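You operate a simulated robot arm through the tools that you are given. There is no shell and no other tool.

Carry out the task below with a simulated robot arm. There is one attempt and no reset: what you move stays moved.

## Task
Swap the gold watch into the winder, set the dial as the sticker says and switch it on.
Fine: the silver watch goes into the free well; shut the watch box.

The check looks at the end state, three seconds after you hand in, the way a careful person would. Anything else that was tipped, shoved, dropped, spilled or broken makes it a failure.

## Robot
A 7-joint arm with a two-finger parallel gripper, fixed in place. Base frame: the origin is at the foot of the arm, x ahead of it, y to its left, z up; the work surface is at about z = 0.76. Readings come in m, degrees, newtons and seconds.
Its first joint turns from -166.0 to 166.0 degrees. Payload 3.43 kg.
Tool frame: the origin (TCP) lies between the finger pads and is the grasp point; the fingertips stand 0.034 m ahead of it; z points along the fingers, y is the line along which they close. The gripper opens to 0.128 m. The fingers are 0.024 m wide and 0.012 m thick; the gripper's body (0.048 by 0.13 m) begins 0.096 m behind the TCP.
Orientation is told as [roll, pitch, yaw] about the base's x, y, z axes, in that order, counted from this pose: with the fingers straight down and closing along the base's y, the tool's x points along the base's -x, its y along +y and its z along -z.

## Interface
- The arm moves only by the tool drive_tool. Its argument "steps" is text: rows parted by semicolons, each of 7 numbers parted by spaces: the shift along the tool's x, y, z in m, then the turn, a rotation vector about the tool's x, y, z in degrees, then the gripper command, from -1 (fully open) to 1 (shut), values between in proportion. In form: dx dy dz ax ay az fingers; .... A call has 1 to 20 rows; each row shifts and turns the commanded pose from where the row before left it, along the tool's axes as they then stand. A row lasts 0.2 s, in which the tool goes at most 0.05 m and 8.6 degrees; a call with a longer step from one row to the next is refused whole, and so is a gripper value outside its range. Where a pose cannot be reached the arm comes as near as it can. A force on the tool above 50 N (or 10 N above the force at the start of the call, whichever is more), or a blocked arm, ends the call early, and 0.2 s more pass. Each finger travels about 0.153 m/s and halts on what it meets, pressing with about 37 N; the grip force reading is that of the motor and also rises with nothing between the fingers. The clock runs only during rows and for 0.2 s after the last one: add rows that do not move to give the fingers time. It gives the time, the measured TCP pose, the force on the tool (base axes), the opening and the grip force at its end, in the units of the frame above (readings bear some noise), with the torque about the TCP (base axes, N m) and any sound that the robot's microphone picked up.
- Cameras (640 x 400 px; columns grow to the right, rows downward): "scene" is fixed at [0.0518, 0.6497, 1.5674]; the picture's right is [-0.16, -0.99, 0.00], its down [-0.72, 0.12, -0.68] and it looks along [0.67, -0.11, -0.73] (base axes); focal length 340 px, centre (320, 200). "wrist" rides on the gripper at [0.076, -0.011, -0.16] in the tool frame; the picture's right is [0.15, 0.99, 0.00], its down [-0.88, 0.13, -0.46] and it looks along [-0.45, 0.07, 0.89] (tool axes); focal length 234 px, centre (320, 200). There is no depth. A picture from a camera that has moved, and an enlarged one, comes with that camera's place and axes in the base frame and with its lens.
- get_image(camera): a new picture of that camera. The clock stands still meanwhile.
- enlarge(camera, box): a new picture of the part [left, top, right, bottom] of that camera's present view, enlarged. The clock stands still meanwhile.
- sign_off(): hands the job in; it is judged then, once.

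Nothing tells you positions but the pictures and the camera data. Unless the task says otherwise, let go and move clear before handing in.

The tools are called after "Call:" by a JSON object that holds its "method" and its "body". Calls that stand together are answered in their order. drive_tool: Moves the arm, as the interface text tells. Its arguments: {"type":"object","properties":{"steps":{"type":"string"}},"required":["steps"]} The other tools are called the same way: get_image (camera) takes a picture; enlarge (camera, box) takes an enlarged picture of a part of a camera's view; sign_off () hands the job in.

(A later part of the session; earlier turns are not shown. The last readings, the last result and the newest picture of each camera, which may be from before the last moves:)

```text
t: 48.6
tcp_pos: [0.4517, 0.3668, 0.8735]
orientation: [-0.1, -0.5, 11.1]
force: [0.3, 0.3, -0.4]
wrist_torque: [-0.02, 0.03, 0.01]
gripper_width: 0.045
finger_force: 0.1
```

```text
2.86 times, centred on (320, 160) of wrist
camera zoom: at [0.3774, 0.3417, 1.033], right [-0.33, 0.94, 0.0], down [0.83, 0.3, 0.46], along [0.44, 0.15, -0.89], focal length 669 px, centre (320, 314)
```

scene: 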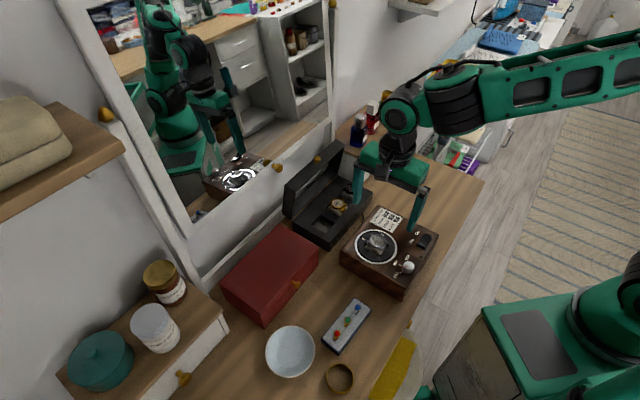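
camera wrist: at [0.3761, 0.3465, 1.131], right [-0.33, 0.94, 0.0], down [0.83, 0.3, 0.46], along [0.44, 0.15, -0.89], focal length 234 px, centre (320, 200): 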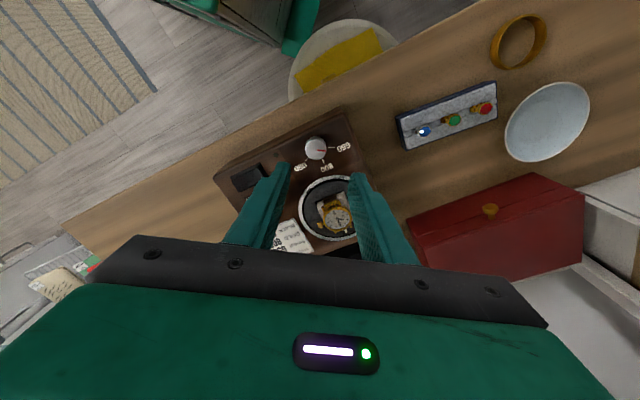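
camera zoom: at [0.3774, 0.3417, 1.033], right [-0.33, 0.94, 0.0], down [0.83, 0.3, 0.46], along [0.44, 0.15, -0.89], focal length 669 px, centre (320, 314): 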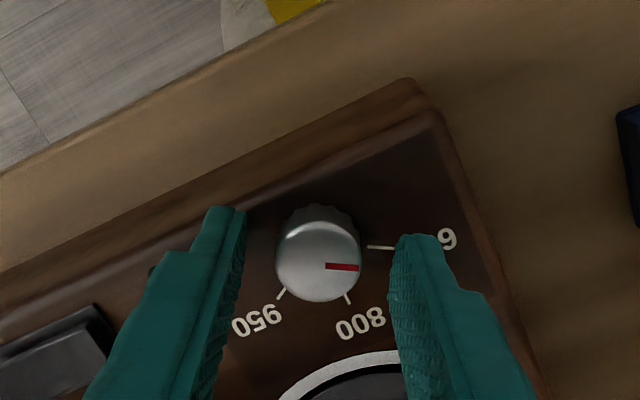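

Call:
{"method": "drive_tool", "body": {"steps": "0 0 0 0 0 0 0.45; 0 0 0 0 0 0 0.6; 0 0 0 0 0 0 0.65; 0 0 0 0 0 0 0.65"}}

Call:
{"method": "enlarge", "body": {"camera": "scene", "box": [375, 230, 435, 290]}}

Call:
{"method": "enlarge", "body": {"camera": "wrist", "box": [270, 110, 370, 210]}}

```text
t: 49.6
tcp_pos: [0.4512, 0.3664, 0.8736]
orientation: [0.0, -0.5, 10.9]
force: [0.7, -6.3, -0.1]
wrist_torque: [-0.1, -0.05, -0.04]
gripper_width: 0.0253
finger_force: 45.0
```

```text
6.67 times, centred on (405, 260) of scene
camera zoom: at [0.0518, 0.6497, 1.5674], right [-0.16, -0.99, 0.0], down [-0.72, 0.12, -0.68], along [0.67, -0.11, -0.73], focal length 2269 px, centre (-247, -200)
```

zoom: 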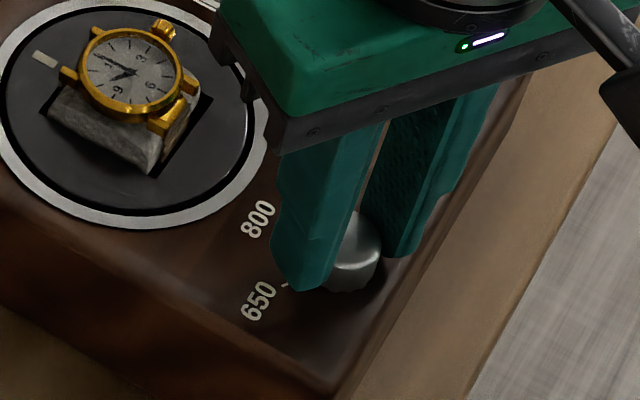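

```text
4.00 times, centred on (320, 160) of wrist
camera zoom: at [0.3776, 0.3414, 1.0331], right [-0.33, 0.94, 0.0], down [0.83, 0.3, 0.46], along [0.44, 0.15, -0.89], focal length 937 px, centre (320, 360)
```

zoom: 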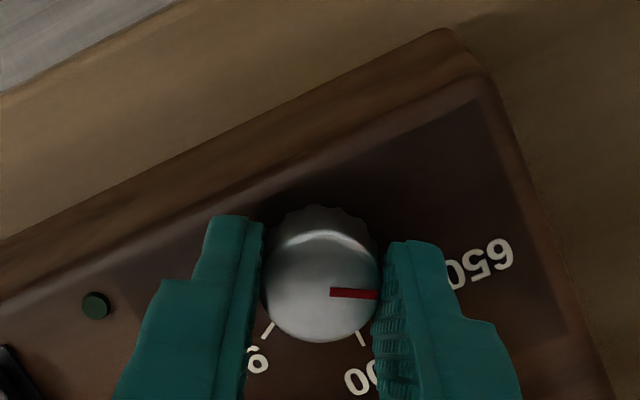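

The knob is gripped (25 mm, 45 N). I ease the sideways force and turn clockwise, first part of the way.

Call:
{"method": "drive_tool", "body": {"steps": "0 -0.0007 0 0 0 0 0.7; 0 0 0 0 0 8.1 0.7; 0 0 0 0 0 8.1 0.7; 0 0 0 0 0 0 0.7"}}

Call:
{"method": "enlarge", "body": {"camera": "wrist", "box": [270, 110, 370, 210]}}

```text
t: 50.6
tcp_pos: [0.4527, 0.3661, 0.8752]
orientation: [0.1, -0.5, -5.1]
force: [-4.9, 8.9, -16.3]
wrist_torque: [0.39, 0.81, -0.04]
gripper_width: 0.0253
finger_force: 44.3
```

```text
4.00 times, centred on (320, 160) of wrist
camera zoom: at [0.3735, 0.3622, 1.0332], right [-0.06, 1.0, 0.0], down [0.88, 0.05, 0.46], along [0.46, 0.03, -0.89], focal length 937 px, centre (320, 360)
```

zoom: 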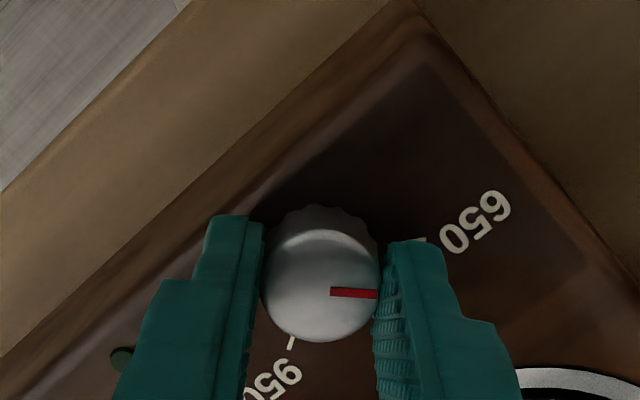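

Call:
{"method": "drive_tool", "body": {"steps": "0.0005 0.0007 0.001 0 0 0 0.7; 0 0 0 0 0 0 0.7"}}

```text
t: 51.2
tcp_pos: [0.4519, 0.3667, 0.8749]
orientation: [0.1, -0.6, -5.2]
force: [-6.1, -7.6, 17.1]
wrist_torque: [-0.3, 0.64, 0.02]
gripper_width: 0.0254
finger_force: 45.1
```

Call:
{"method": "drive_tool", "body": {"steps": "0 -0.0003 -0.0005 0 0 0 0.7; 0 0 0 0 0 8.1 0.7; 0 0 0 0 0 0 0.7"}}

```text
t: 52.0
tcp_pos: [0.4509, 0.3659, 0.8738]
orientation: [0.2, -0.7, -13.3]
force: [-2.7, -10.9, 22.1]
wrist_torque: [-0.55, -0.28, 0.03]
gripper_width: 0.0253
finger_force: 45.1
```

Call:
{"method": "drive_tool", "body": {"steps": "0 -0.0004 -0.0007 0 0 0 0.7; 0 0 0 0 0 0 0.7"}}

```text
t: 52.6
tcp_pos: [0.4526, 0.3667, 0.8746]
orientation: [0.2, -0.6, -13.4]
force: [0.8, -3.6, 10.4]
wrist_torque: [-0.28, -0.69, -0.02]
gripper_width: 0.0253
finger_force: 45.6
```

Call:
{"method": "drive_tool", "body": {"steps": "0 -0.0001 -0.0004 0 0 0 0.7; 0 0 0 0 0 8.1 0.7; 0 0 0 0 0 0 0.7"}}

```text
t: 53.4
tcp_pos: [0.4514, 0.3661, 0.8742]
orientation: [0.3, -0.5, -21.5]
force: [6.8, 5.3, -11.2]
wrist_torque: [-0.06, -0.56, 0.0]
gripper_width: 0.0255
finger_force: 45.0
```

Call:
{"method": "drive_tool", "body": {"steps": "-0.0002 0.0003 0.0004 0 0 0 0.7; 0 0 0 0 0 8.1 0.7; 0 0 0 0 0 0 0.7"}}

```text
t: 54.2
tcp_pos: [0.4515, 0.3668, 0.8742]
orientation: [0.3, -0.5, -29.5]
force: [7.4, 4.2, -3.6]
wrist_torque: [-0.27, -0.51, 0.02]
gripper_width: 0.0256
finger_force: 45.3
```

Call:
{"method": "drive_tool", "body": {"steps": "-0.0002 0.0002 0.0001 0 0 0 0.7; 0 0 0 0 0 8.2 0.7; 0 0 0 0 0 0 0.7"}}

Call:
{"method": "enlarge", "body": {"camera": "wrist", "box": [270, 110, 370, 210]}}

```text
t: 55.0
tcp_pos: [0.4514, 0.3665, 0.8759]
orientation: [0.3, -0.4, -37.7]
force: [0.7, 4.3, -3.1]
wrist_torque: [-0.16, -0.02, 0.02]
gripper_width: 0.0252
finger_force: 44.9
```

```text
4.00 times, centred on (320, 160) of wrist
camera zoom: at [0.3831, 0.4039, 1.0332], right [0.49, 0.87, 0.0], down [0.77, -0.43, 0.46], along [0.41, -0.22, -0.89], focal length 937 px, centre (320, 360)
```

zoom: 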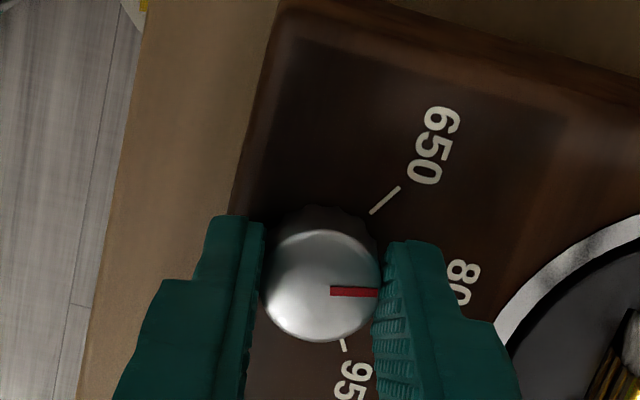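

Call:
{"method": "drive_tool", "body": {"steps": "0 0.0001 0.0001 0 0 0 0.7; 0 0 0 0 0 8.2 0.7; 0 0 0 0 0 0 0.7"}}

Call:
{"method": "enlarge", "body": {"camera": "wrist", "box": [270, 110, 370, 210]}}

```text
t: 55.8
tcp_pos: [0.4507, 0.3657, 0.8736]
orientation: [0.4, -0.4, -45.9]
force: [-4.6, 1.9, 8.2]
wrist_torque: [-0.56, 0.0, -0.05]
gripper_width: 0.0251
finger_force: 44.6
```

```text
4.00 times, centred on (320, 160) of wrist
camera zoom: at [0.389, 0.413, 1.0332], right [0.61, 0.79, 0.01], down [0.7, -0.54, 0.46], along [0.37, -0.28, -0.89], focal length 937 px, centre (320, 360)
```

zoom: 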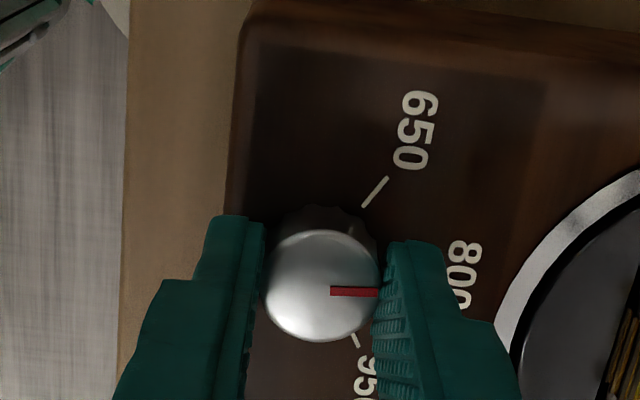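

Call:
{"method": "drive_tool", "body": {"steps": "0 0 0 0 0 0 0.5; 0 0 0 0 0 0 0.3; 0 0 0 0 0 0 0.3; 0 0 -0.02 0 0 0 0.3; 0 0 -0.03 0 0 0 0.3; 0 0 0 0 0 0 0.3; 0 0 0 0 0 0 0.3"}}

Call:
{"method": "enlarge", "body": {"camera": "wrist", "box": [270, 90, 370, 190]}}

Call:
{"method": "enlarge", "body": {"camera": "scene", "box": [370, 230, 440, 290]}}

Call:
{"method": "get_image", "body": {"camera": "wrist"}}

```text
t: 57.4
tcp_pos: [0.4508, 0.3656, 0.925]
orientation: [0.4, -0.4, -45.8]
force: [0.1, 0.0, 0.3]
wrist_torque: [-0.02, -0.03, 0.0]
gripper_width: 0.0447
finger_force: 0.1
```

```text
4.00 times, centred on (320, 140) of wrist
camera zoom: at [0.3885, 0.4132, 1.0825], right [0.61, 0.79, 0.01], down [0.7, -0.54, 0.46], along [0.37, -0.28, -0.89], focal length 937 px, centre (320, 440)
```

zoom: 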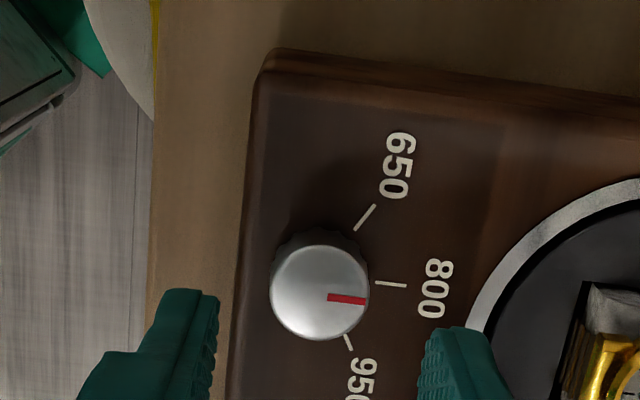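

```text
6.67 times, centred on (405, 260) of scene
camera zoom: at [0.0518, 0.6497, 1.5674], right [-0.16, -0.99, 0.0], down [-0.72, 0.12, -0.68], along [0.67, -0.11, -0.73], focal length 2269 px, centre (-247, -200)
```

zoom: 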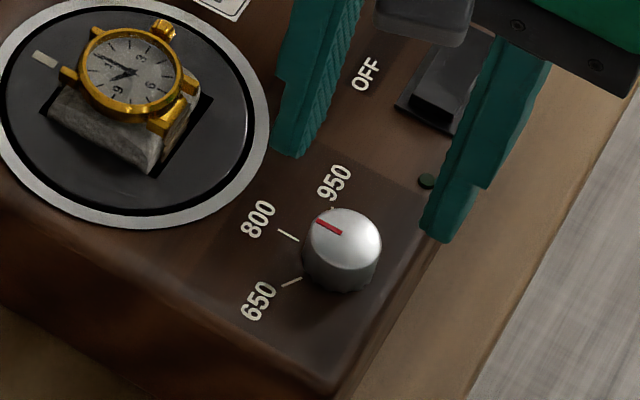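

```text
taken
camera wrist: at [0.3885, 0.4132, 1.0825], right [0.61, 0.79, 0.01], down [0.7, -0.54, 0.46], along [0.37, -0.28, -0.89], focal length 234 px, centre (320, 200)
```

wrist: 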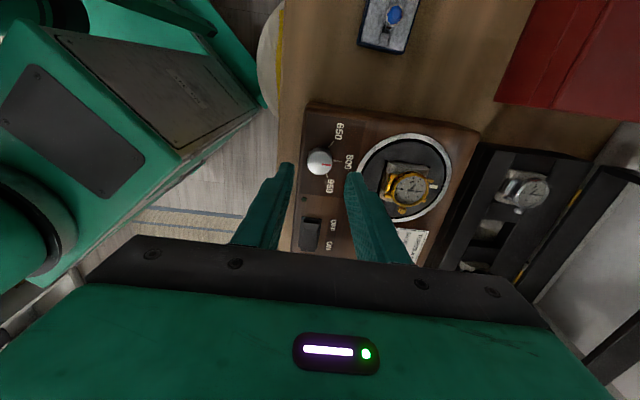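

Call:
{"method": "enlarge", "body": {"camera": "wrist", "box": [300, 140, 350, 180]}}

Call:
{"method": "enlarge", "body": {"camera": "scene", "box": [385, 245, 420, 280]}}

Call:
{"method": "enlarge", "body": {"camera": "scene", "box": [400, 225, 440, 260]}}

```text
10.00 times, centred on (325, 160) of wrist
camera zoom: at [0.3885, 0.4132, 1.0825], right [0.61, 0.79, 0.01], down [0.7, -0.54, 0.46], along [0.37, -0.28, -0.89], focal length 2342 px, centre (270, 600)
```

zoom: 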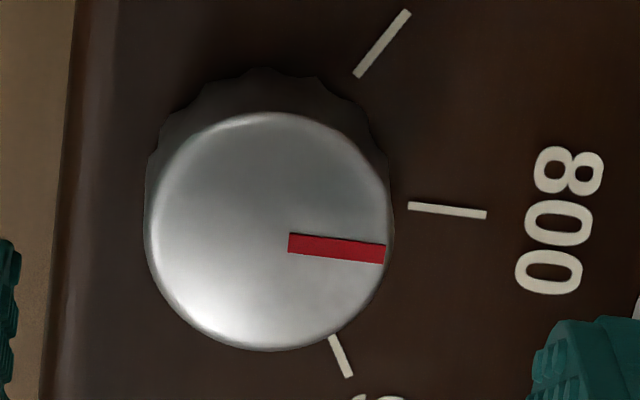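

```text
11.43 times, centred on (402, 262) of scene
camera zoom: at [0.0518, 0.6497, 1.5674], right [-0.16, -0.99, 0.0], down [-0.72, 0.12, -0.68], along [0.67, -0.11, -0.73], focal length 3890 px, centre (-623, -514)
```

zoom: 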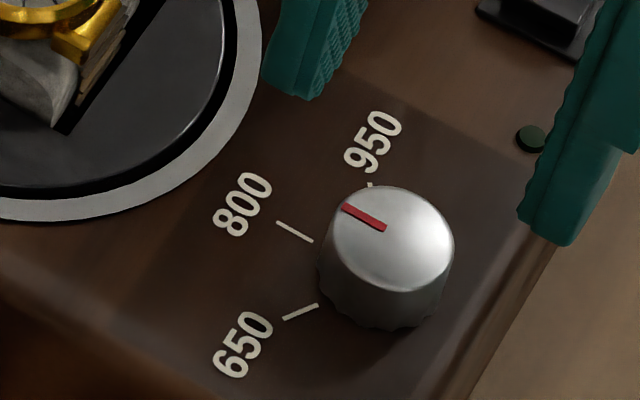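

```text
11.43 times, centred on (420, 242) of scene
camera zoom: at [0.0518, 0.6497, 1.5674], right [-0.16, -0.99, 0.0], down [-0.72, 0.12, -0.68], along [0.67, -0.11, -0.73], focal length 3890 px, centre (-823, -286)
```

zoom: 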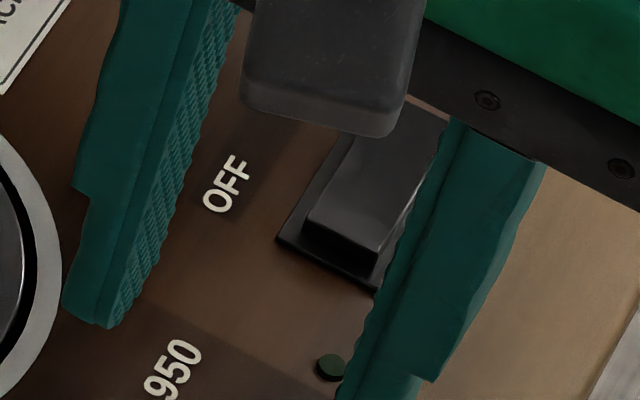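

The pointer is exactly parallel with the 800 tick. Next the rocker switch: I back off and close the jaws, moving so both cameras can see the switch.

Call:
{"method": "drive_tool", "body": {"steps": "0 0 -0.03 0 0 0 0.3; 0 0 -0.03 0 0 0 0.6; 0 0 0 0 0 0 0.9; -0.03 0.03 0 0 0 0 1; -0.03 0.03 0 0 0 0 1; 0 0 0 0 0 0 1; 0 0 0 0 0 0 1"}}

Call:
{"method": "enlarge", "body": {"camera": "scene", "box": [395, 215, 445, 265]}}

Call:
{"method": "get_image", "body": {"camera": "wrist"}}

Call:
{"method": "enlarge", "body": {"camera": "wrist", "box": [200, 120, 300, 220]}}

```text
t: 59.0
tcp_pos: [0.5335, 0.3635, 0.9853]
orientation: [0.4, -0.5, -45.9]
force: [-0.6, 0.3, -0.7]
wrist_torque: [0.0, 0.0, 0.01]
gripper_width: 0.0
finger_force: 33.2
```

```text
8.00 times, centred on (420, 240) of scene
camera zoom: at [0.0518, 0.6497, 1.5674], right [-0.16, -0.99, 0.0], down [-0.72, 0.12, -0.68], along [0.67, -0.11, -0.73], focal length 2723 px, centre (-480, -120)
```

zoom: 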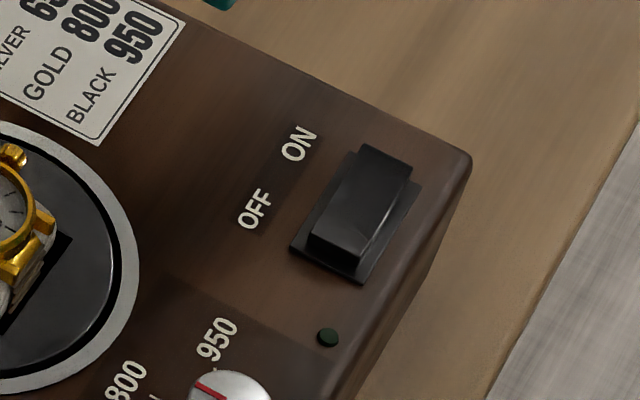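

```text
taken
camera wrist: at [0.4722, 0.4115, 1.1443], right [0.61, 0.79, 0.01], down [0.7, -0.54, 0.46], along [0.37, -0.28, -0.89], focal length 234 px, centre (320, 200)
```

wrist: 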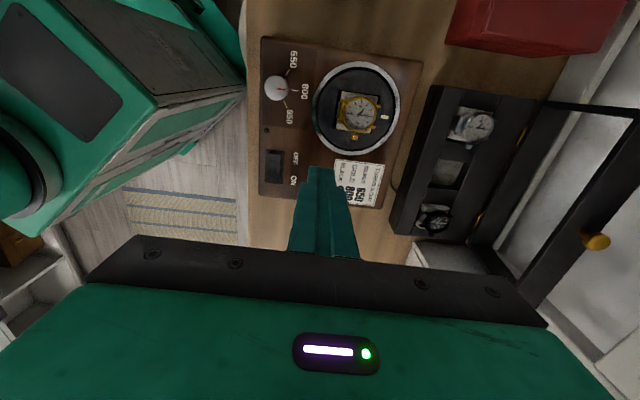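

```text
4.00 times, centred on (250, 170) of wrist
camera zoom: at [0.4722, 0.4115, 1.1443], right [0.61, 0.79, 0.01], down [0.7, -0.54, 0.46], along [0.37, -0.28, -0.89], focal length 937 px, centre (600, 320)
```

zoom: 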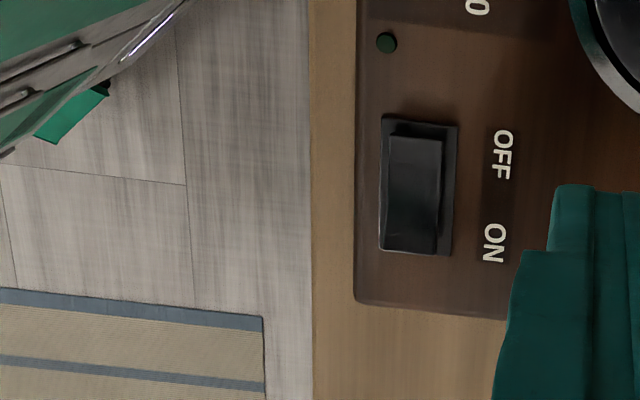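

The ON end of the rocker is the raised one. I move the closed fingertips above that end and lower to just over it.

Call:
{"method": "drive_tool", "body": {"steps": "-0.029 -0.0286 0 0 0 0 1; -0.029 -0.0286 0 0 0 0 1; 0 0 0.025 0 0 0 1; 0 0 0.025 0 0 0 1; 0 0 0.02 0 0 0 1; 0 0 0 0 0 0 1; 0 0 0 0 0 0 1"}}

Call:
{"method": "enlarge", "body": {"camera": "scene", "box": [385, 200, 455, 270]}}

Call:
{"method": "enlarge", "body": {"camera": "wrist", "box": [260, 90, 380, 210]}}

```text
t: 60.6
tcp_pos: [0.535, 0.2844, 0.9138]
orientation: [0.5, -0.4, -45.8]
force: [0.8, 0.3, -0.3]
wrist_torque: [0.02, 0.0, -0.01]
gripper_width: 0.0001
finger_force: 32.5
```

```text
5.71 times, centred on (420, 235) of scene
camera zoom: at [0.0518, 0.6497, 1.5674], right [-0.16, -0.99, 0.0], down [-0.72, 0.12, -0.68], along [0.67, -0.11, -0.73], focal length 1945 px, centre (-251, 0)
```

zoom: 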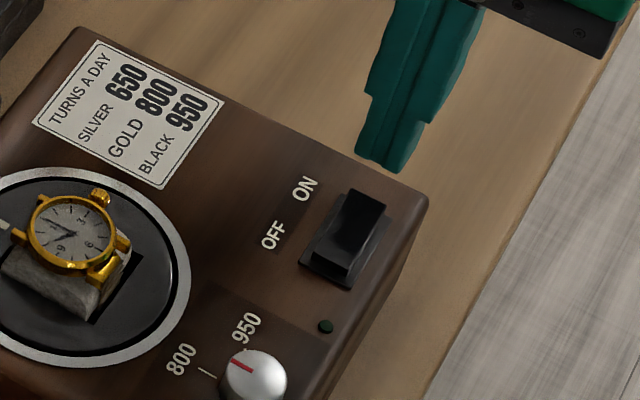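

```text
3.33 times, centred on (320, 150) of wrist
camera zoom: at [0.4729, 0.3306, 1.0728], right [0.61, 0.79, 0.01], down [0.7, -0.54, 0.46], along [0.37, -0.28, -0.89], focal length 781 px, centre (320, 367)
```

zoom: 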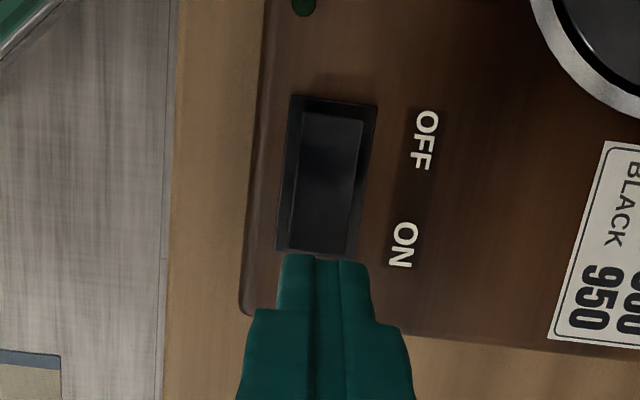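

Both views agree the tips are over the ON half. I lower in steps and listen for a click.

Call:
{"method": "drive_tool", "body": {"steps": "-0.003 0 0.013 0 0 0 1; 0 0 0.012 0 0 0 1; 0 0 0 0 0 0 1"}}

Call:
{"method": "enlarge", "body": {"camera": "scene", "box": [385, 200, 455, 270]}}

Call:
{"method": "enlarge", "body": {"camera": "wrist", "box": [260, 90, 380, 210]}}

```text
t: 61.4
tcp_pos: [0.5391, 0.2819, 0.8898]
orientation: [0.4, -0.4, -45.8]
force: [0.2, 0.3, 0.1]
wrist_torque: [0.01, 0.01, 0.02]
gripper_width: 0.0
finger_force: 32.6
```

```text
5.71 times, centred on (420, 235) of scene
camera zoom: at [0.0518, 0.6497, 1.5674], right [-0.16, -0.99, 0.0], down [-0.72, 0.12, -0.68], along [0.67, -0.11, -0.73], focal length 1945 px, centre (-251, 0)
```

zoom: 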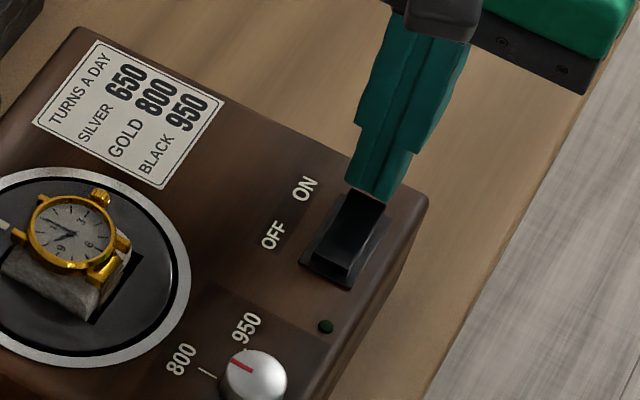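

```text
3.33 times, centred on (320, 150) of wrist
camera zoom: at [0.4755, 0.3284, 1.0484], right [0.61, 0.79, 0.01], down [0.7, -0.54, 0.46], along [0.37, -0.28, -0.89], focal length 781 px, centre (320, 367)
```

zoom: 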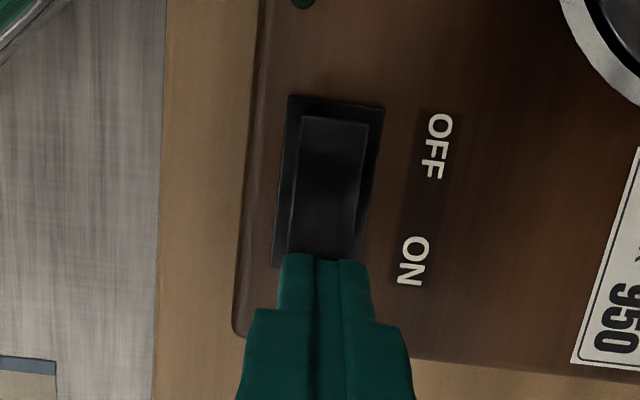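

Call:
{"method": "drive_tool", "body": {"steps": "0 0 0.003 0 0 0 1; 0 0 0.003 0 0 0 1; 0 0 0 0 0 0 1"}}

```text
t: 62.2
tcp_pos: [0.5375, 0.2822, 0.8845]
orientation: [0.4, -0.4, -45.9]
force: [0.1, -2.2, 3.2]
wrist_torque: [-0.09, 0.02, 0.03]
gripper_width: 0.0001
finger_force: 32.8
```

Call:
{"method": "drive_tool", "body": {"steps": "0 0 0.0015 0 0 0 1; 0 0 0.0015 0 0 0 1; 0 0 0 0 0 0 1"}}

Call:
{"method": "enlarge", "body": {"camera": "scene", "box": [385, 200, 455, 270]}}

```text
t: 63.0
tcp_pos: [0.5376, 0.283, 0.8809]
orientation: [0.4, -0.4, -45.9]
force: [0.1, 0.0, -0.6]
wrist_torque: [-0.02, 0.0, -0.01]
gripper_width: 0.0
finger_force: 32.7
heard: click
```

```text
5.71 times, centred on (420, 235) of scene
camera zoom: at [0.0518, 0.6497, 1.5674], right [-0.16, -0.99, 0.0], down [-0.72, 0.12, -0.68], along [0.67, -0.11, -0.73], focal length 1945 px, centre (-251, 0)
```

zoom: 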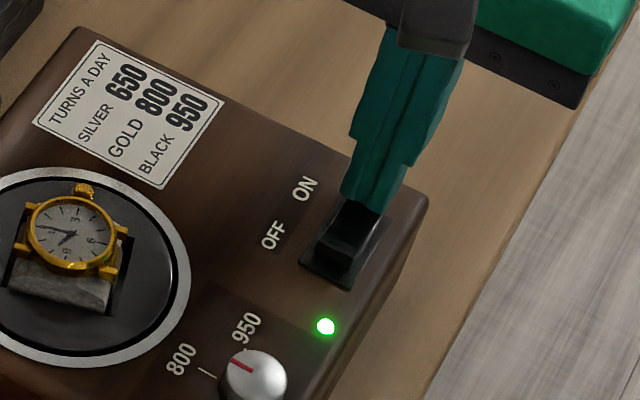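

The switch clicked, the LED is green and the rotor has begun turning. I raise away and look at the lid.

Call:
{"method": "drive_tool", "body": {"steps": "0 0 -0.02 0 0 0 1; 0 0 -0.04 0 0 0 1; 0 0 -0.04 0 0 0 1; 0 0 -0.04 0 0 0 1; 0 0 -0.03 0 0 0 1; 0.03 0.03 0 0 0 0 1; 0.03 0.03 0 0 0 0 1; 0 0 0 0 0 0 1; 0 0 0 0 0 0 1"}}

Call:
{"method": "get_image", "body": {"camera": "wrist"}}

Call:
{"method": "get_image", "body": {"camera": "scene"}}

Call:
{"method": "enlarge", "body": {"camera": "scene", "box": [265, 130, 385, 250]}}

Call:
{"method": "enlarge", "body": {"camera": "wrist", "box": [350, 40, 640, 260]}}

```text
t: 65.0
tcp_pos: [0.538, 0.366, 1.0499]
orientation: [0.3, -0.5, -45.7]
force: [-1.0, 0.4, 0.4]
wrist_torque: [0.04, -0.01, -0.04]
gripper_width: 0.0
finger_force: 32.8
```

```text
taken
camera wrist: at [0.4752, 0.4124, 1.2081], right [0.61, 0.79, 0.01], down [0.7, -0.54, 0.46], along [0.37, -0.28, -0.89], focal length 234 px, centre (320, 200)
```

wrist: 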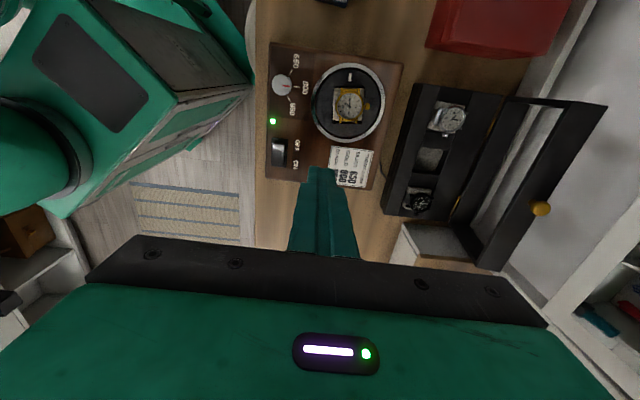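

```text
taken
```

scene: 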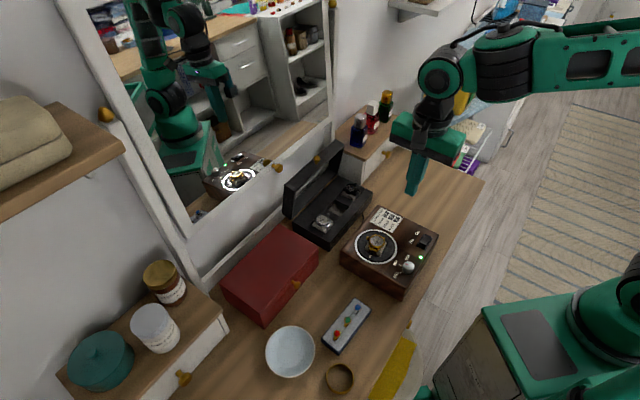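

```text
3.33 times, centred on (325, 190) of scene
camera zoom: at [0.0518, 0.6497, 1.5674], right [-0.16, -0.99, 0.0], down [-0.72, 0.12, -0.68], along [0.67, -0.11, -0.73], focal length 1134 px, centre (303, 233)
```

zoom: 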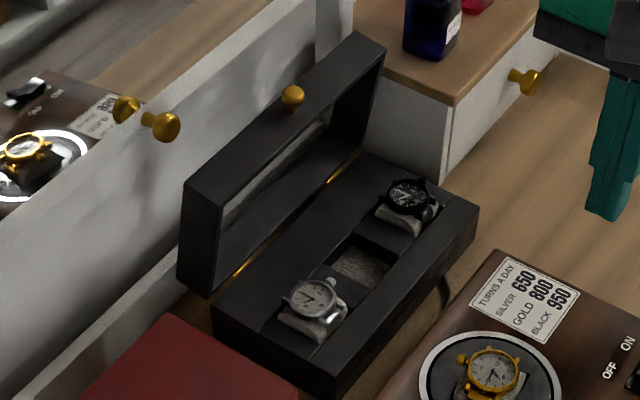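

```text
1.82 times, centred on (495, 150) of wrist
camera zoom: at [0.4752, 0.4124, 1.2081], right [0.61, 0.79, 0.01], down [0.7, -0.54, 0.46], along [0.37, -0.28, -0.89], focal length 426 px, centre (2, 291)
```

zoom: 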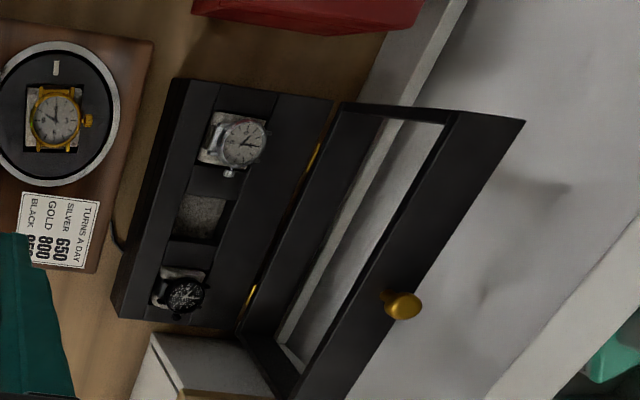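

Now the lid: a hollow glazed frame with a brass knob on its front edge, standing open. My plan is to turn the jaws so they close along the hinge direction, hold the knob and swing the lid along its arc. First I turn and look from the front of the box.

Call:
{"method": "drive_tool", "body": {"steps": "0 0 -0.01 0 0 -8.2 0.6; 0 0 -0.01 0 0 -8.2 0.3; 0 0 0 0 0 -8.2 0.3; 0 0 0 0 0 -8.2 0.3; 0 0 0 0 0 -8.2 0.3; 0 0 0 0 0 -8.2 0.3; 0 0 0 0 0 -8.2 0.3; 0 0 0 0 0 -8.2 0.3; 0 0 0 0 0 -8.2 0.3; 0 0 0 0 0 -8.2 0.3; 0 0 0 0 0 -8.0 0.3; 0 0 0 0 0 0 0.3; 0 0 0 0 0 0 0.3"}}

Call:
{"method": "get_image", "body": {"camera": "wrist"}}

Call:
{"method": "get_image", "body": {"camera": "scene"}}

```text
t: 67.8
tcp_pos: [0.5383, 0.3658, 1.0709]
orientation: [-0.5, -0.4, 44.2]
force: [0.0, -0.4, -0.4]
wrist_torque: [0.01, 0.01, 0.03]
gripper_width: 0.0449
finger_force: 0.0
```

```text
taken
camera wrist: at [0.4895, 0.3055, 1.2298], right [-0.79, 0.61, -0.01], down [0.54, 0.71, 0.46], along [0.28, 0.36, -0.89], focal length 234 px, centre (320, 200)
```

wrist: 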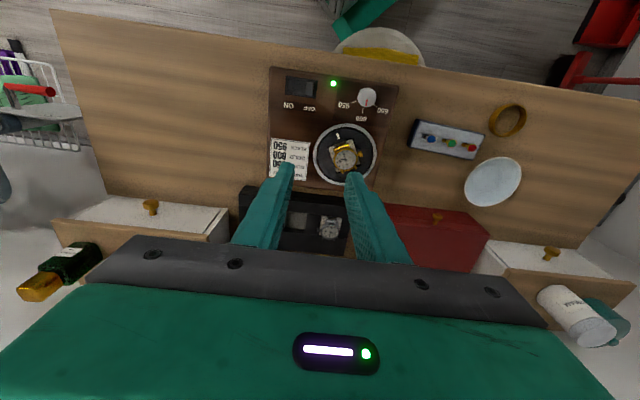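

```text
taken
```

scene: 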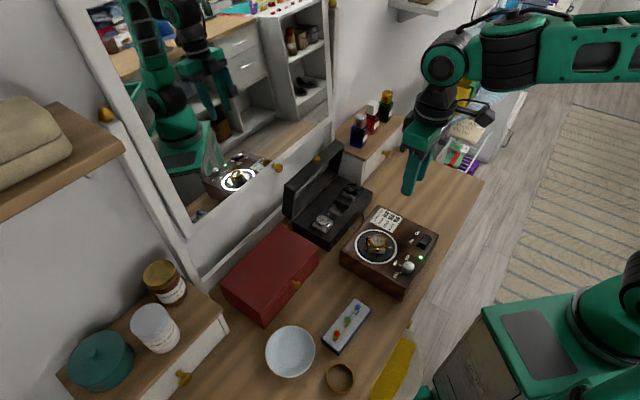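

The gripper hides the lid from this side, but triangulating earlier views puts the knob roughly at (0.747, 0.545, 0.963), with the hinge line below it. I move to in front of and above it and tilt the hand back 30°, so it stays clear of the mirror and the camera can see the lid.

Call:
{"method": "drive_tool", "body": {"steps": "-0.04 -0.004 0 0 0 0 0.2; -0.04 -0.004 0 0 0 0 0.2; -0.04 -0.004 0 0 0 0 0.2; -0.04 -0.004 0 0 0 0 0.2; 0 0 0 0 -7.5 0 0.2; 0 0 0 0 -7.5 0 0.2; 0 0 0 0 -7.5 0 0.2; 0 0 0 0 -7.5 0 0.2; 0 0 0 0 0 0 0.2; 0 0 0 0 0 0 0.2"}}

Call:
{"method": "get_image", "body": {"camera": "wrist"}}

Call:
{"method": "get_image", "body": {"camera": "scene"}}

```text
t: 70.0
tcp_pos: [0.6639, 0.4669, 1.0723]
orientation: [-0.4, -30.4, 44.5]
force: [-0.6, -0.6, -0.2]
wrist_torque: [0.01, 0.03, 0.01]
gripper_width: 0.0509
finger_force: 0.0
```

```text
taken
camera wrist: at [0.5658, 0.3574, 1.1718], right [-0.78, 0.62, -0.08], down [0.28, 0.47, 0.84], along [0.56, 0.63, -0.54], focal length 234 px, centre (320, 200)
```

wrist: 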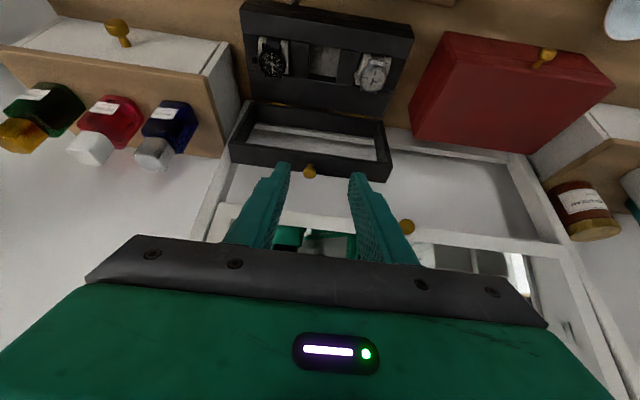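

```text
taken
```

scene: 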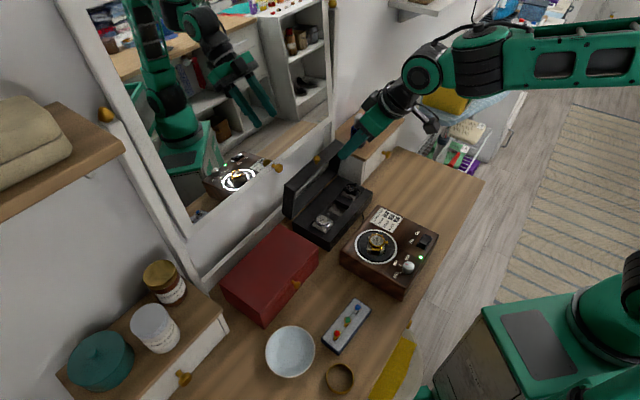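

Call:
{"method": "enlarge", "body": {"camera": "wrist", "box": [220, 90, 410, 230]}}

Call:
{"method": "enlarge", "body": {"camera": "scene", "box": [280, 120, 400, 220]}}

```text
2.86 times, centred on (315, 160) of wrist
camera zoom: at [0.5658, 0.3574, 1.1718], right [-0.78, 0.62, -0.08], down [0.28, 0.47, 0.84], along [0.56, 0.63, -0.54], focal length 669 px, centre (334, 314)
```

zoom: 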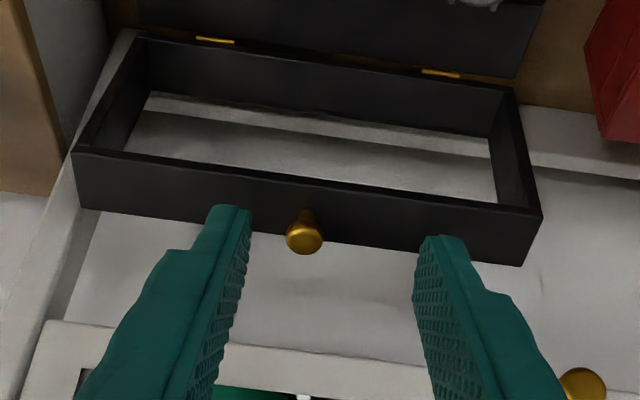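

```text
4.00 times, centred on (340, 170) of scene
camera zoom: at [0.0518, 0.6497, 1.5674], right [-0.16, -0.99, 0.0], down [-0.72, 0.12, -0.68], along [0.67, -0.11, -0.73], focal length 1361 px, centre (240, 320)
```

zoom: 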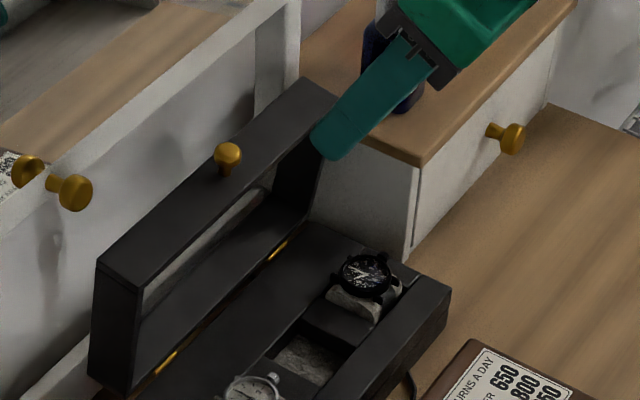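

The camera now sees the lid and knob clearly, and the estimate agrees: the ball is at about (−0.042, −0.008, 0.152) in the tool frame. I approach most of the way along the tool axis and check.

Call:
{"method": "drive_tool", "body": {"steps": "-0.0212 -0.0039 0.02 0 0 0 0.2; -0.0212 -0.0038 0.02 0 0 0 0.2; 0 0 0.025 0 0 0 0.2; 0 0 0.015 0 0 0 0.2; 0 0 0 0 0 0 0.2; 0 0 0 0 0 0 0.2"}}

Call:
{"method": "enlarge", "body": {"camera": "wrist", "box": [220, 90, 410, 230]}}

Call:
{"method": "enlarge", "body": {"camera": "scene", "box": [280, 120, 400, 220]}}

```text
t: 71.4
tcp_pos: [0.7241, 0.5135, 1.0248]
orientation: [-0.5, -30.6, 44.4]
force: [-0.5, -0.2, 0.9]
wrist_torque: [-0.03, 0.0, -0.01]
gripper_width: 0.0512
finger_force: 0.1
```

```text
2.86 times, centred on (315, 160) of wrist
camera zoom: at [0.6269, 0.4044, 1.1247], right [-0.78, 0.62, -0.08], down [0.28, 0.47, 0.84], along [0.56, 0.63, -0.54], focal length 669 px, centre (334, 314)
```

zoom: 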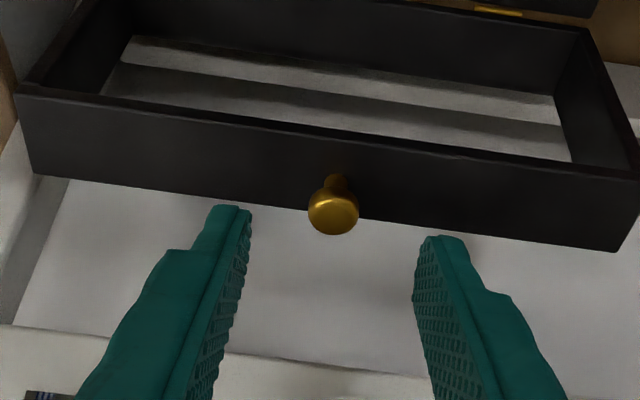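

```text
4.00 times, centred on (340, 170) of scene
camera zoom: at [0.0518, 0.6497, 1.5674], right [-0.16, -0.99, 0.0], down [-0.72, 0.12, -0.68], along [0.67, -0.11, -0.73], focal length 1361 px, centre (240, 320)
```

zoom: 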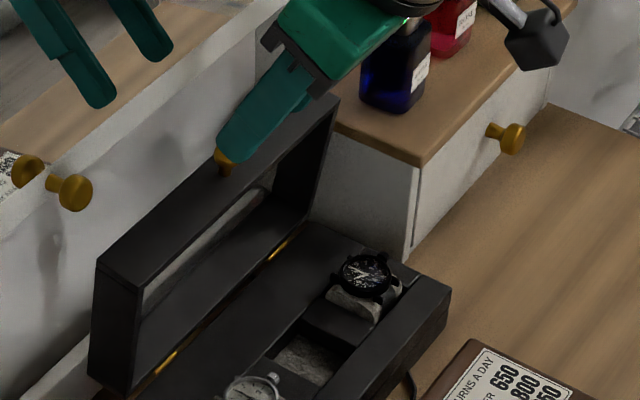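

Call:
{"method": "drive_tool", "body": {"steps": "-0.0015 0 0.015 0 0 0 0.3; 0 0 0.015 0 0 0 0.3; 0 0 0.01 0 0 0 0.3; 0 0 0.007 0 0 0 0.3; 0 0 0 0 0 0 0.3; 0 0 0 0 0 0 0.3"}}

Call:
{"method": "enlarge", "body": {"camera": "wrist", "box": [250, 110, 390, 230]}}

Call:
{"method": "enlarge", "body": {"camera": "scene", "box": [290, 130, 370, 210]}}

```text
t: 72.8
tcp_pos: [0.7422, 0.5318, 0.9869]
orientation: [-0.4, -30.4, 44.4]
force: [0.3, -0.2, -0.7]
wrist_torque: [0.02, 0.0, 0.02]
gripper_width: 0.0448
finger_force: 0.0
```

```text
3.33 times, centred on (320, 170) of wrist
camera zoom: at [0.6443, 0.4229, 1.085], right [-0.78, 0.62, -0.08], down [0.28, 0.47, 0.84], along [0.56, 0.63, -0.54], focal length 781 px, centre (320, 300)
```

zoom: 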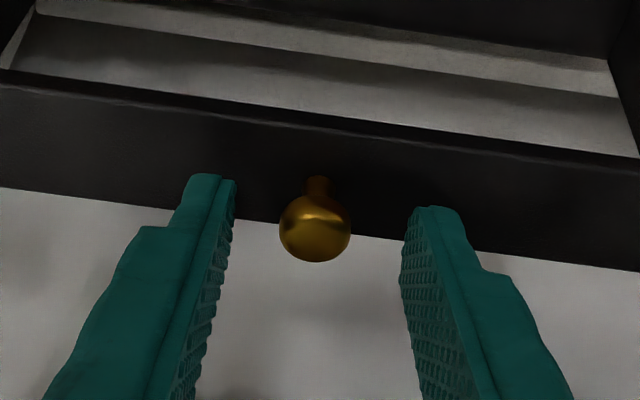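

```text
5.00 times, centred on (330, 170) of scene
camera zoom: at [0.0518, 0.6497, 1.5674], right [-0.16, -0.99, 0.0], down [-0.72, 0.12, -0.68], along [0.67, -0.11, -0.73], focal length 1702 px, centre (270, 350)
```

zoom: 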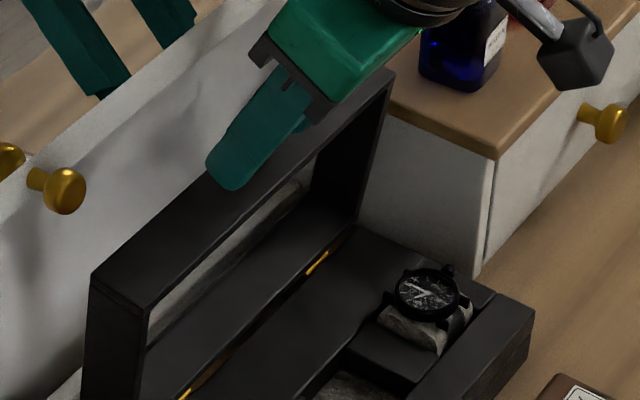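

Call:
{"method": "drive_tool", "body": {"steps": "0.001 -0.001 0.003 0 0 0 0.3; 0 0 0 0 0 0 0.5; 0 0 0 0 0 0 0.7; 0 0 0 0 0 0 0.8; 0 0 0 0 0 0 0.8"}}

Call:
{"method": "enlarge", "body": {"camera": "wrist", "box": [250, 110, 390, 230]}}

```text
t: 74.0
tcp_pos: [0.743, 0.5319, 0.9823]
orientation: [-0.4, -30.4, 44.3]
force: [1.2, -0.6, -0.3]
wrist_torque: [-0.02, -0.06, -0.02]
gripper_width: 0.018
finger_force: 36.7
```

```text
3.33 times, centred on (320, 170) of wrist
camera zoom: at [0.6455, 0.4224, 1.0817], right [-0.78, 0.62, -0.08], down [0.28, 0.47, 0.84], along [0.56, 0.63, -0.54], focal length 781 px, centre (320, 300)
```

zoom: 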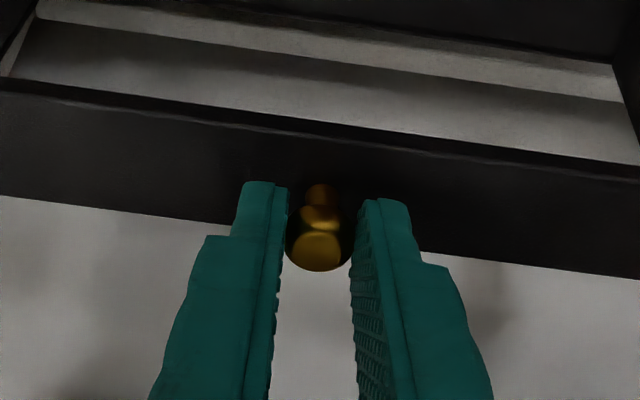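

The knob is held (18 mm ball). Its position relative to the hinge means the lid is nearly upright. I start the swing with one small arc step and read the forces.

Call:
{"method": "drive_tool", "body": {"steps": "0.0074 0 -0.0038 0 0 0 0.8; 0.0074 0 -0.0037 0 0 0 0.8; 0 0 0 0 0 0 0.8"}}

Call:
{"method": "enlarge", "body": {"camera": "wrist", "box": [220, 90, 410, 230]}}

Call:
{"method": "enlarge", "body": {"camera": "scene", "box": [280, 130, 380, 230]}}

```text
t: 74.8
tcp_pos: [0.7314, 0.5207, 0.9813]
orientation: [-0.4, -30.5, 44.3]
force: [5.5, 4.0, 0.0]
wrist_torque: [0.74, -0.76, 0.02]
gripper_width: 0.018
finger_force: 37.0
```

```text
2.86 times, centred on (315, 160) of wrist
camera zoom: at [0.634, 0.4108, 1.0804], right [-0.78, 0.62, -0.08], down [0.28, 0.47, 0.84], along [0.56, 0.63, -0.54], focal length 669 px, centre (334, 314)
```

zoom: 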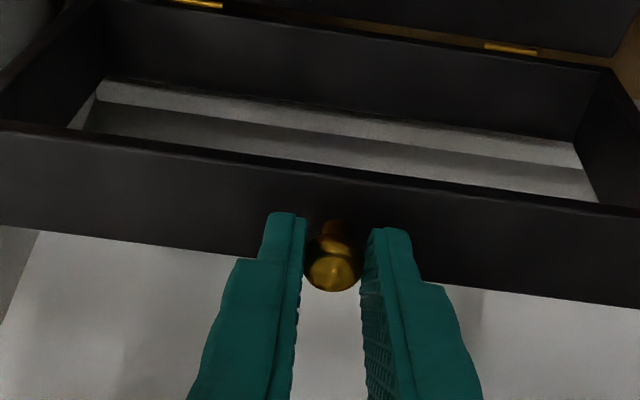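

```text
4.00 times, centred on (330, 180) of scene
camera zoom: at [0.0518, 0.6497, 1.5674], right [-0.16, -0.99, 0.0], down [-0.72, 0.12, -0.68], along [0.67, -0.11, -0.73], focal length 1361 px, centre (280, 280)
```

zoom: 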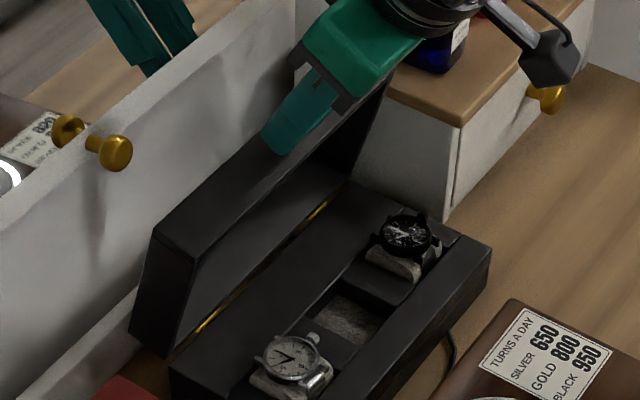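

The lid follows with little force. Continuing the arc in steps, correcting from the readings.

Call:
{"method": "drive_tool", "body": {"steps": "0.0089 0 -0.0031 0 0 0 0.8; 0.0089 0 -0.0031 0 0 0 0.8; 0 0 0 0 0 0 0.8"}}

```text
t: 75.6
tcp_pos: [0.7196, 0.5064, 0.9782]
orientation: [-0.5, -30.4, 44.5]
force: [4.3, 4.3, 0.4]
wrist_torque: [0.65, -0.64, -0.03]
gripper_width: 0.0185
finger_force: 37.1
```

Call:
{"method": "drive_tool", "body": {"steps": "0.0092 0 -0.0019 0 0 0 0.8; 0.0092 0 -0.0018 0 0 0 0.8; 0 0 0 0 0 0 0.8"}}

```text
t: 76.4
tcp_pos: [0.7051, 0.4937, 0.9716]
orientation: [-0.4, -30.5, 44.4]
force: [2.3, 5.6, 3.9]
wrist_torque: [0.89, -0.75, 0.05]
gripper_width: 0.018
finger_force: 37.2
```

Call:
{"method": "drive_tool", "body": {"steps": "0.0094 0 -0.0006 0 0 0 0.8; 0.0094 0 -0.0006 0 0 0 0.8; 0 0 0 0 0 0 0.8"}}

Call:
{"method": "enlarge", "body": {"camera": "wrist", "box": [220, 90, 410, 230]}}

Call:
{"method": "enlarge", "body": {"camera": "scene", "box": [280, 130, 380, 230]}}

```text
t: 77.2
tcp_pos: [0.6932, 0.4824, 0.9633]
orientation: [-0.5, -30.4, 44.5]
force: [-0.3, 2.9, 10.7]
wrist_torque: [0.92, -0.84, 0.03]
gripper_width: 0.0183
finger_force: 37.0
```

```text
2.86 times, centred on (315, 160) of wrist
camera zoom: at [0.5959, 0.3726, 1.0627], right [-0.78, 0.62, -0.08], down [0.28, 0.47, 0.84], along [0.56, 0.63, -0.54], focal length 669 px, centre (334, 314)
```

zoom: 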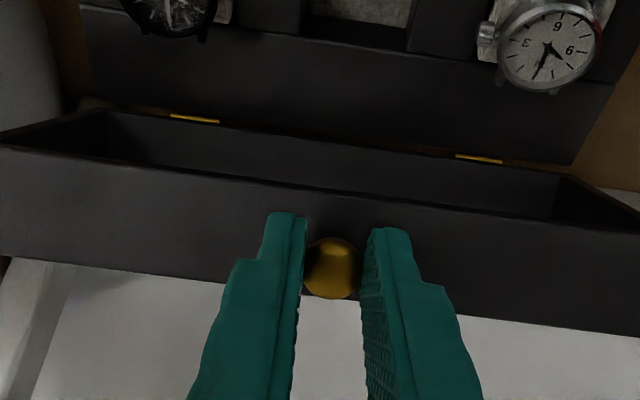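

```text
4.00 times, centred on (330, 180) of scene
camera zoom: at [0.0518, 0.6497, 1.5674], right [-0.16, -0.99, 0.0], down [-0.72, 0.12, -0.68], along [0.67, -0.11, -0.73], focal length 1361 px, centre (280, 280)
```

zoom: 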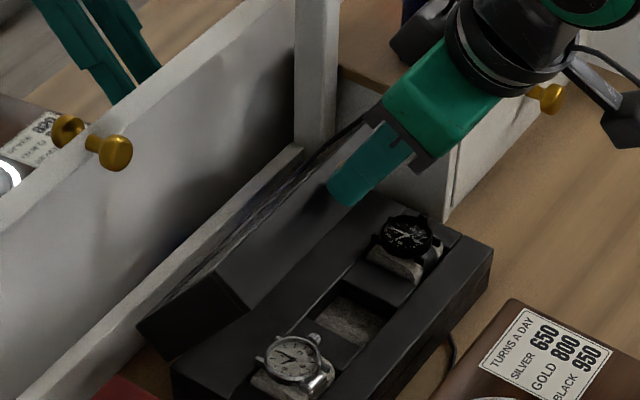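

Call:
{"method": "drive_tool", "body": {"steps": "0.0094 0 0.0005 0 0 0 0.8; 0.0094 0 0.0006 0 0 0 0.8; 0 0 0 0 0 0 0.8"}}

```text
t: 78.0
tcp_pos: [0.6817, 0.4708, 0.9519]
orientation: [-0.4, -30.5, 44.5]
force: [-1.4, -0.8, 11.4]
wrist_torque: [0.76, -0.8, -0.01]
gripper_width: 0.0182
finger_force: 37.1
```

Call:
{"method": "drive_tool", "body": {"steps": "0.0094 0 0.0018 0 0 0 0.8; 0.0093 0 0.0018 0 0 0 0.8; 0 0 0 0 0 0 0.8"}}

```text
t: 78.8
tcp_pos: [0.672, 0.4604, 0.9389]
orientation: [-0.4, -30.3, 44.4]
force: [1.4, 1.1, 5.9]
wrist_torque: [0.71, -0.77, -0.06]
gripper_width: 0.0179
finger_force: 36.9
```

Call:
{"method": "drive_tool", "body": {"steps": "0.009 0 0.0033 0 0 0 0.8; 0.0089 0 0.0033 0 0 0 0.8; 0 0 0 0 0 0 0.8"}}

Call:
{"method": "enlarge", "body": {"camera": "wrist", "box": [220, 90, 410, 230]}}

Call:
{"method": "enlarge", "body": {"camera": "scene", "box": [280, 130, 400, 250]}}

```text
t: 79.6
tcp_pos: [0.6634, 0.4525, 0.9253]
orientation: [-0.4, -30.3, 44.4]
force: [1.6, -2.0, 6.8]
wrist_torque: [0.69, -0.77, -0.08]
gripper_width: 0.0181
finger_force: 36.8
```

```text
2.86 times, centred on (315, 160) of wrist
camera zoom: at [0.5662, 0.3431, 1.0243], right [-0.78, 0.62, -0.08], down [0.28, 0.47, 0.84], along [0.56, 0.63, -0.54], focal length 669 px, centre (334, 314)
```

zoom: 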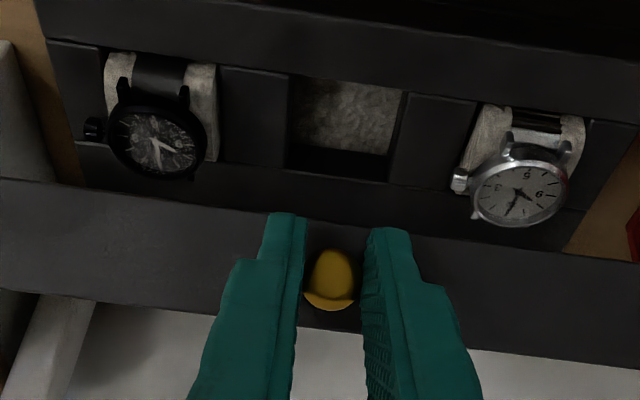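

```text
3.33 times, centred on (340, 190) of scene
camera zoom: at [0.0518, 0.6497, 1.5674], right [-0.16, -0.99, 0.0], down [-0.72, 0.12, -0.68], along [0.67, -0.11, -0.73], focal length 1134 px, centre (253, 233)
```

zoom: 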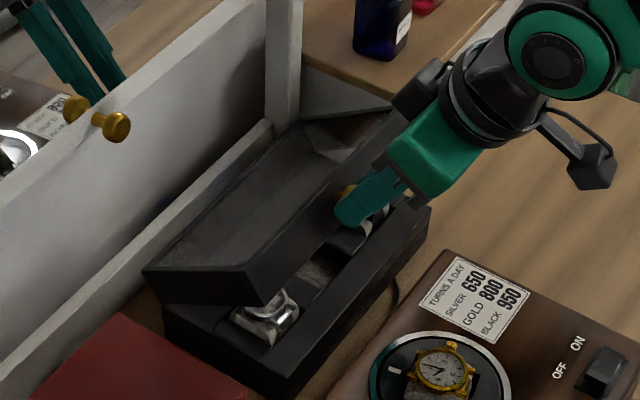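

Call:
{"method": "drive_tool", "body": {"steps": "0.0084 0 0.0045 0 0 0 0.8; 0.0084 0 0.0045 0 0 0 0.8; 0 0 0 0 0 0 0.8"}}

```text
t: 80.4
tcp_pos: [0.6556, 0.4442, 0.9084]
orientation: [-0.5, -30.3, 44.4]
force: [-3.5, -11.7, 12.5]
wrist_torque: [0.43, -0.59, -0.12]
gripper_width: 0.0181
finger_force: 37.6
```

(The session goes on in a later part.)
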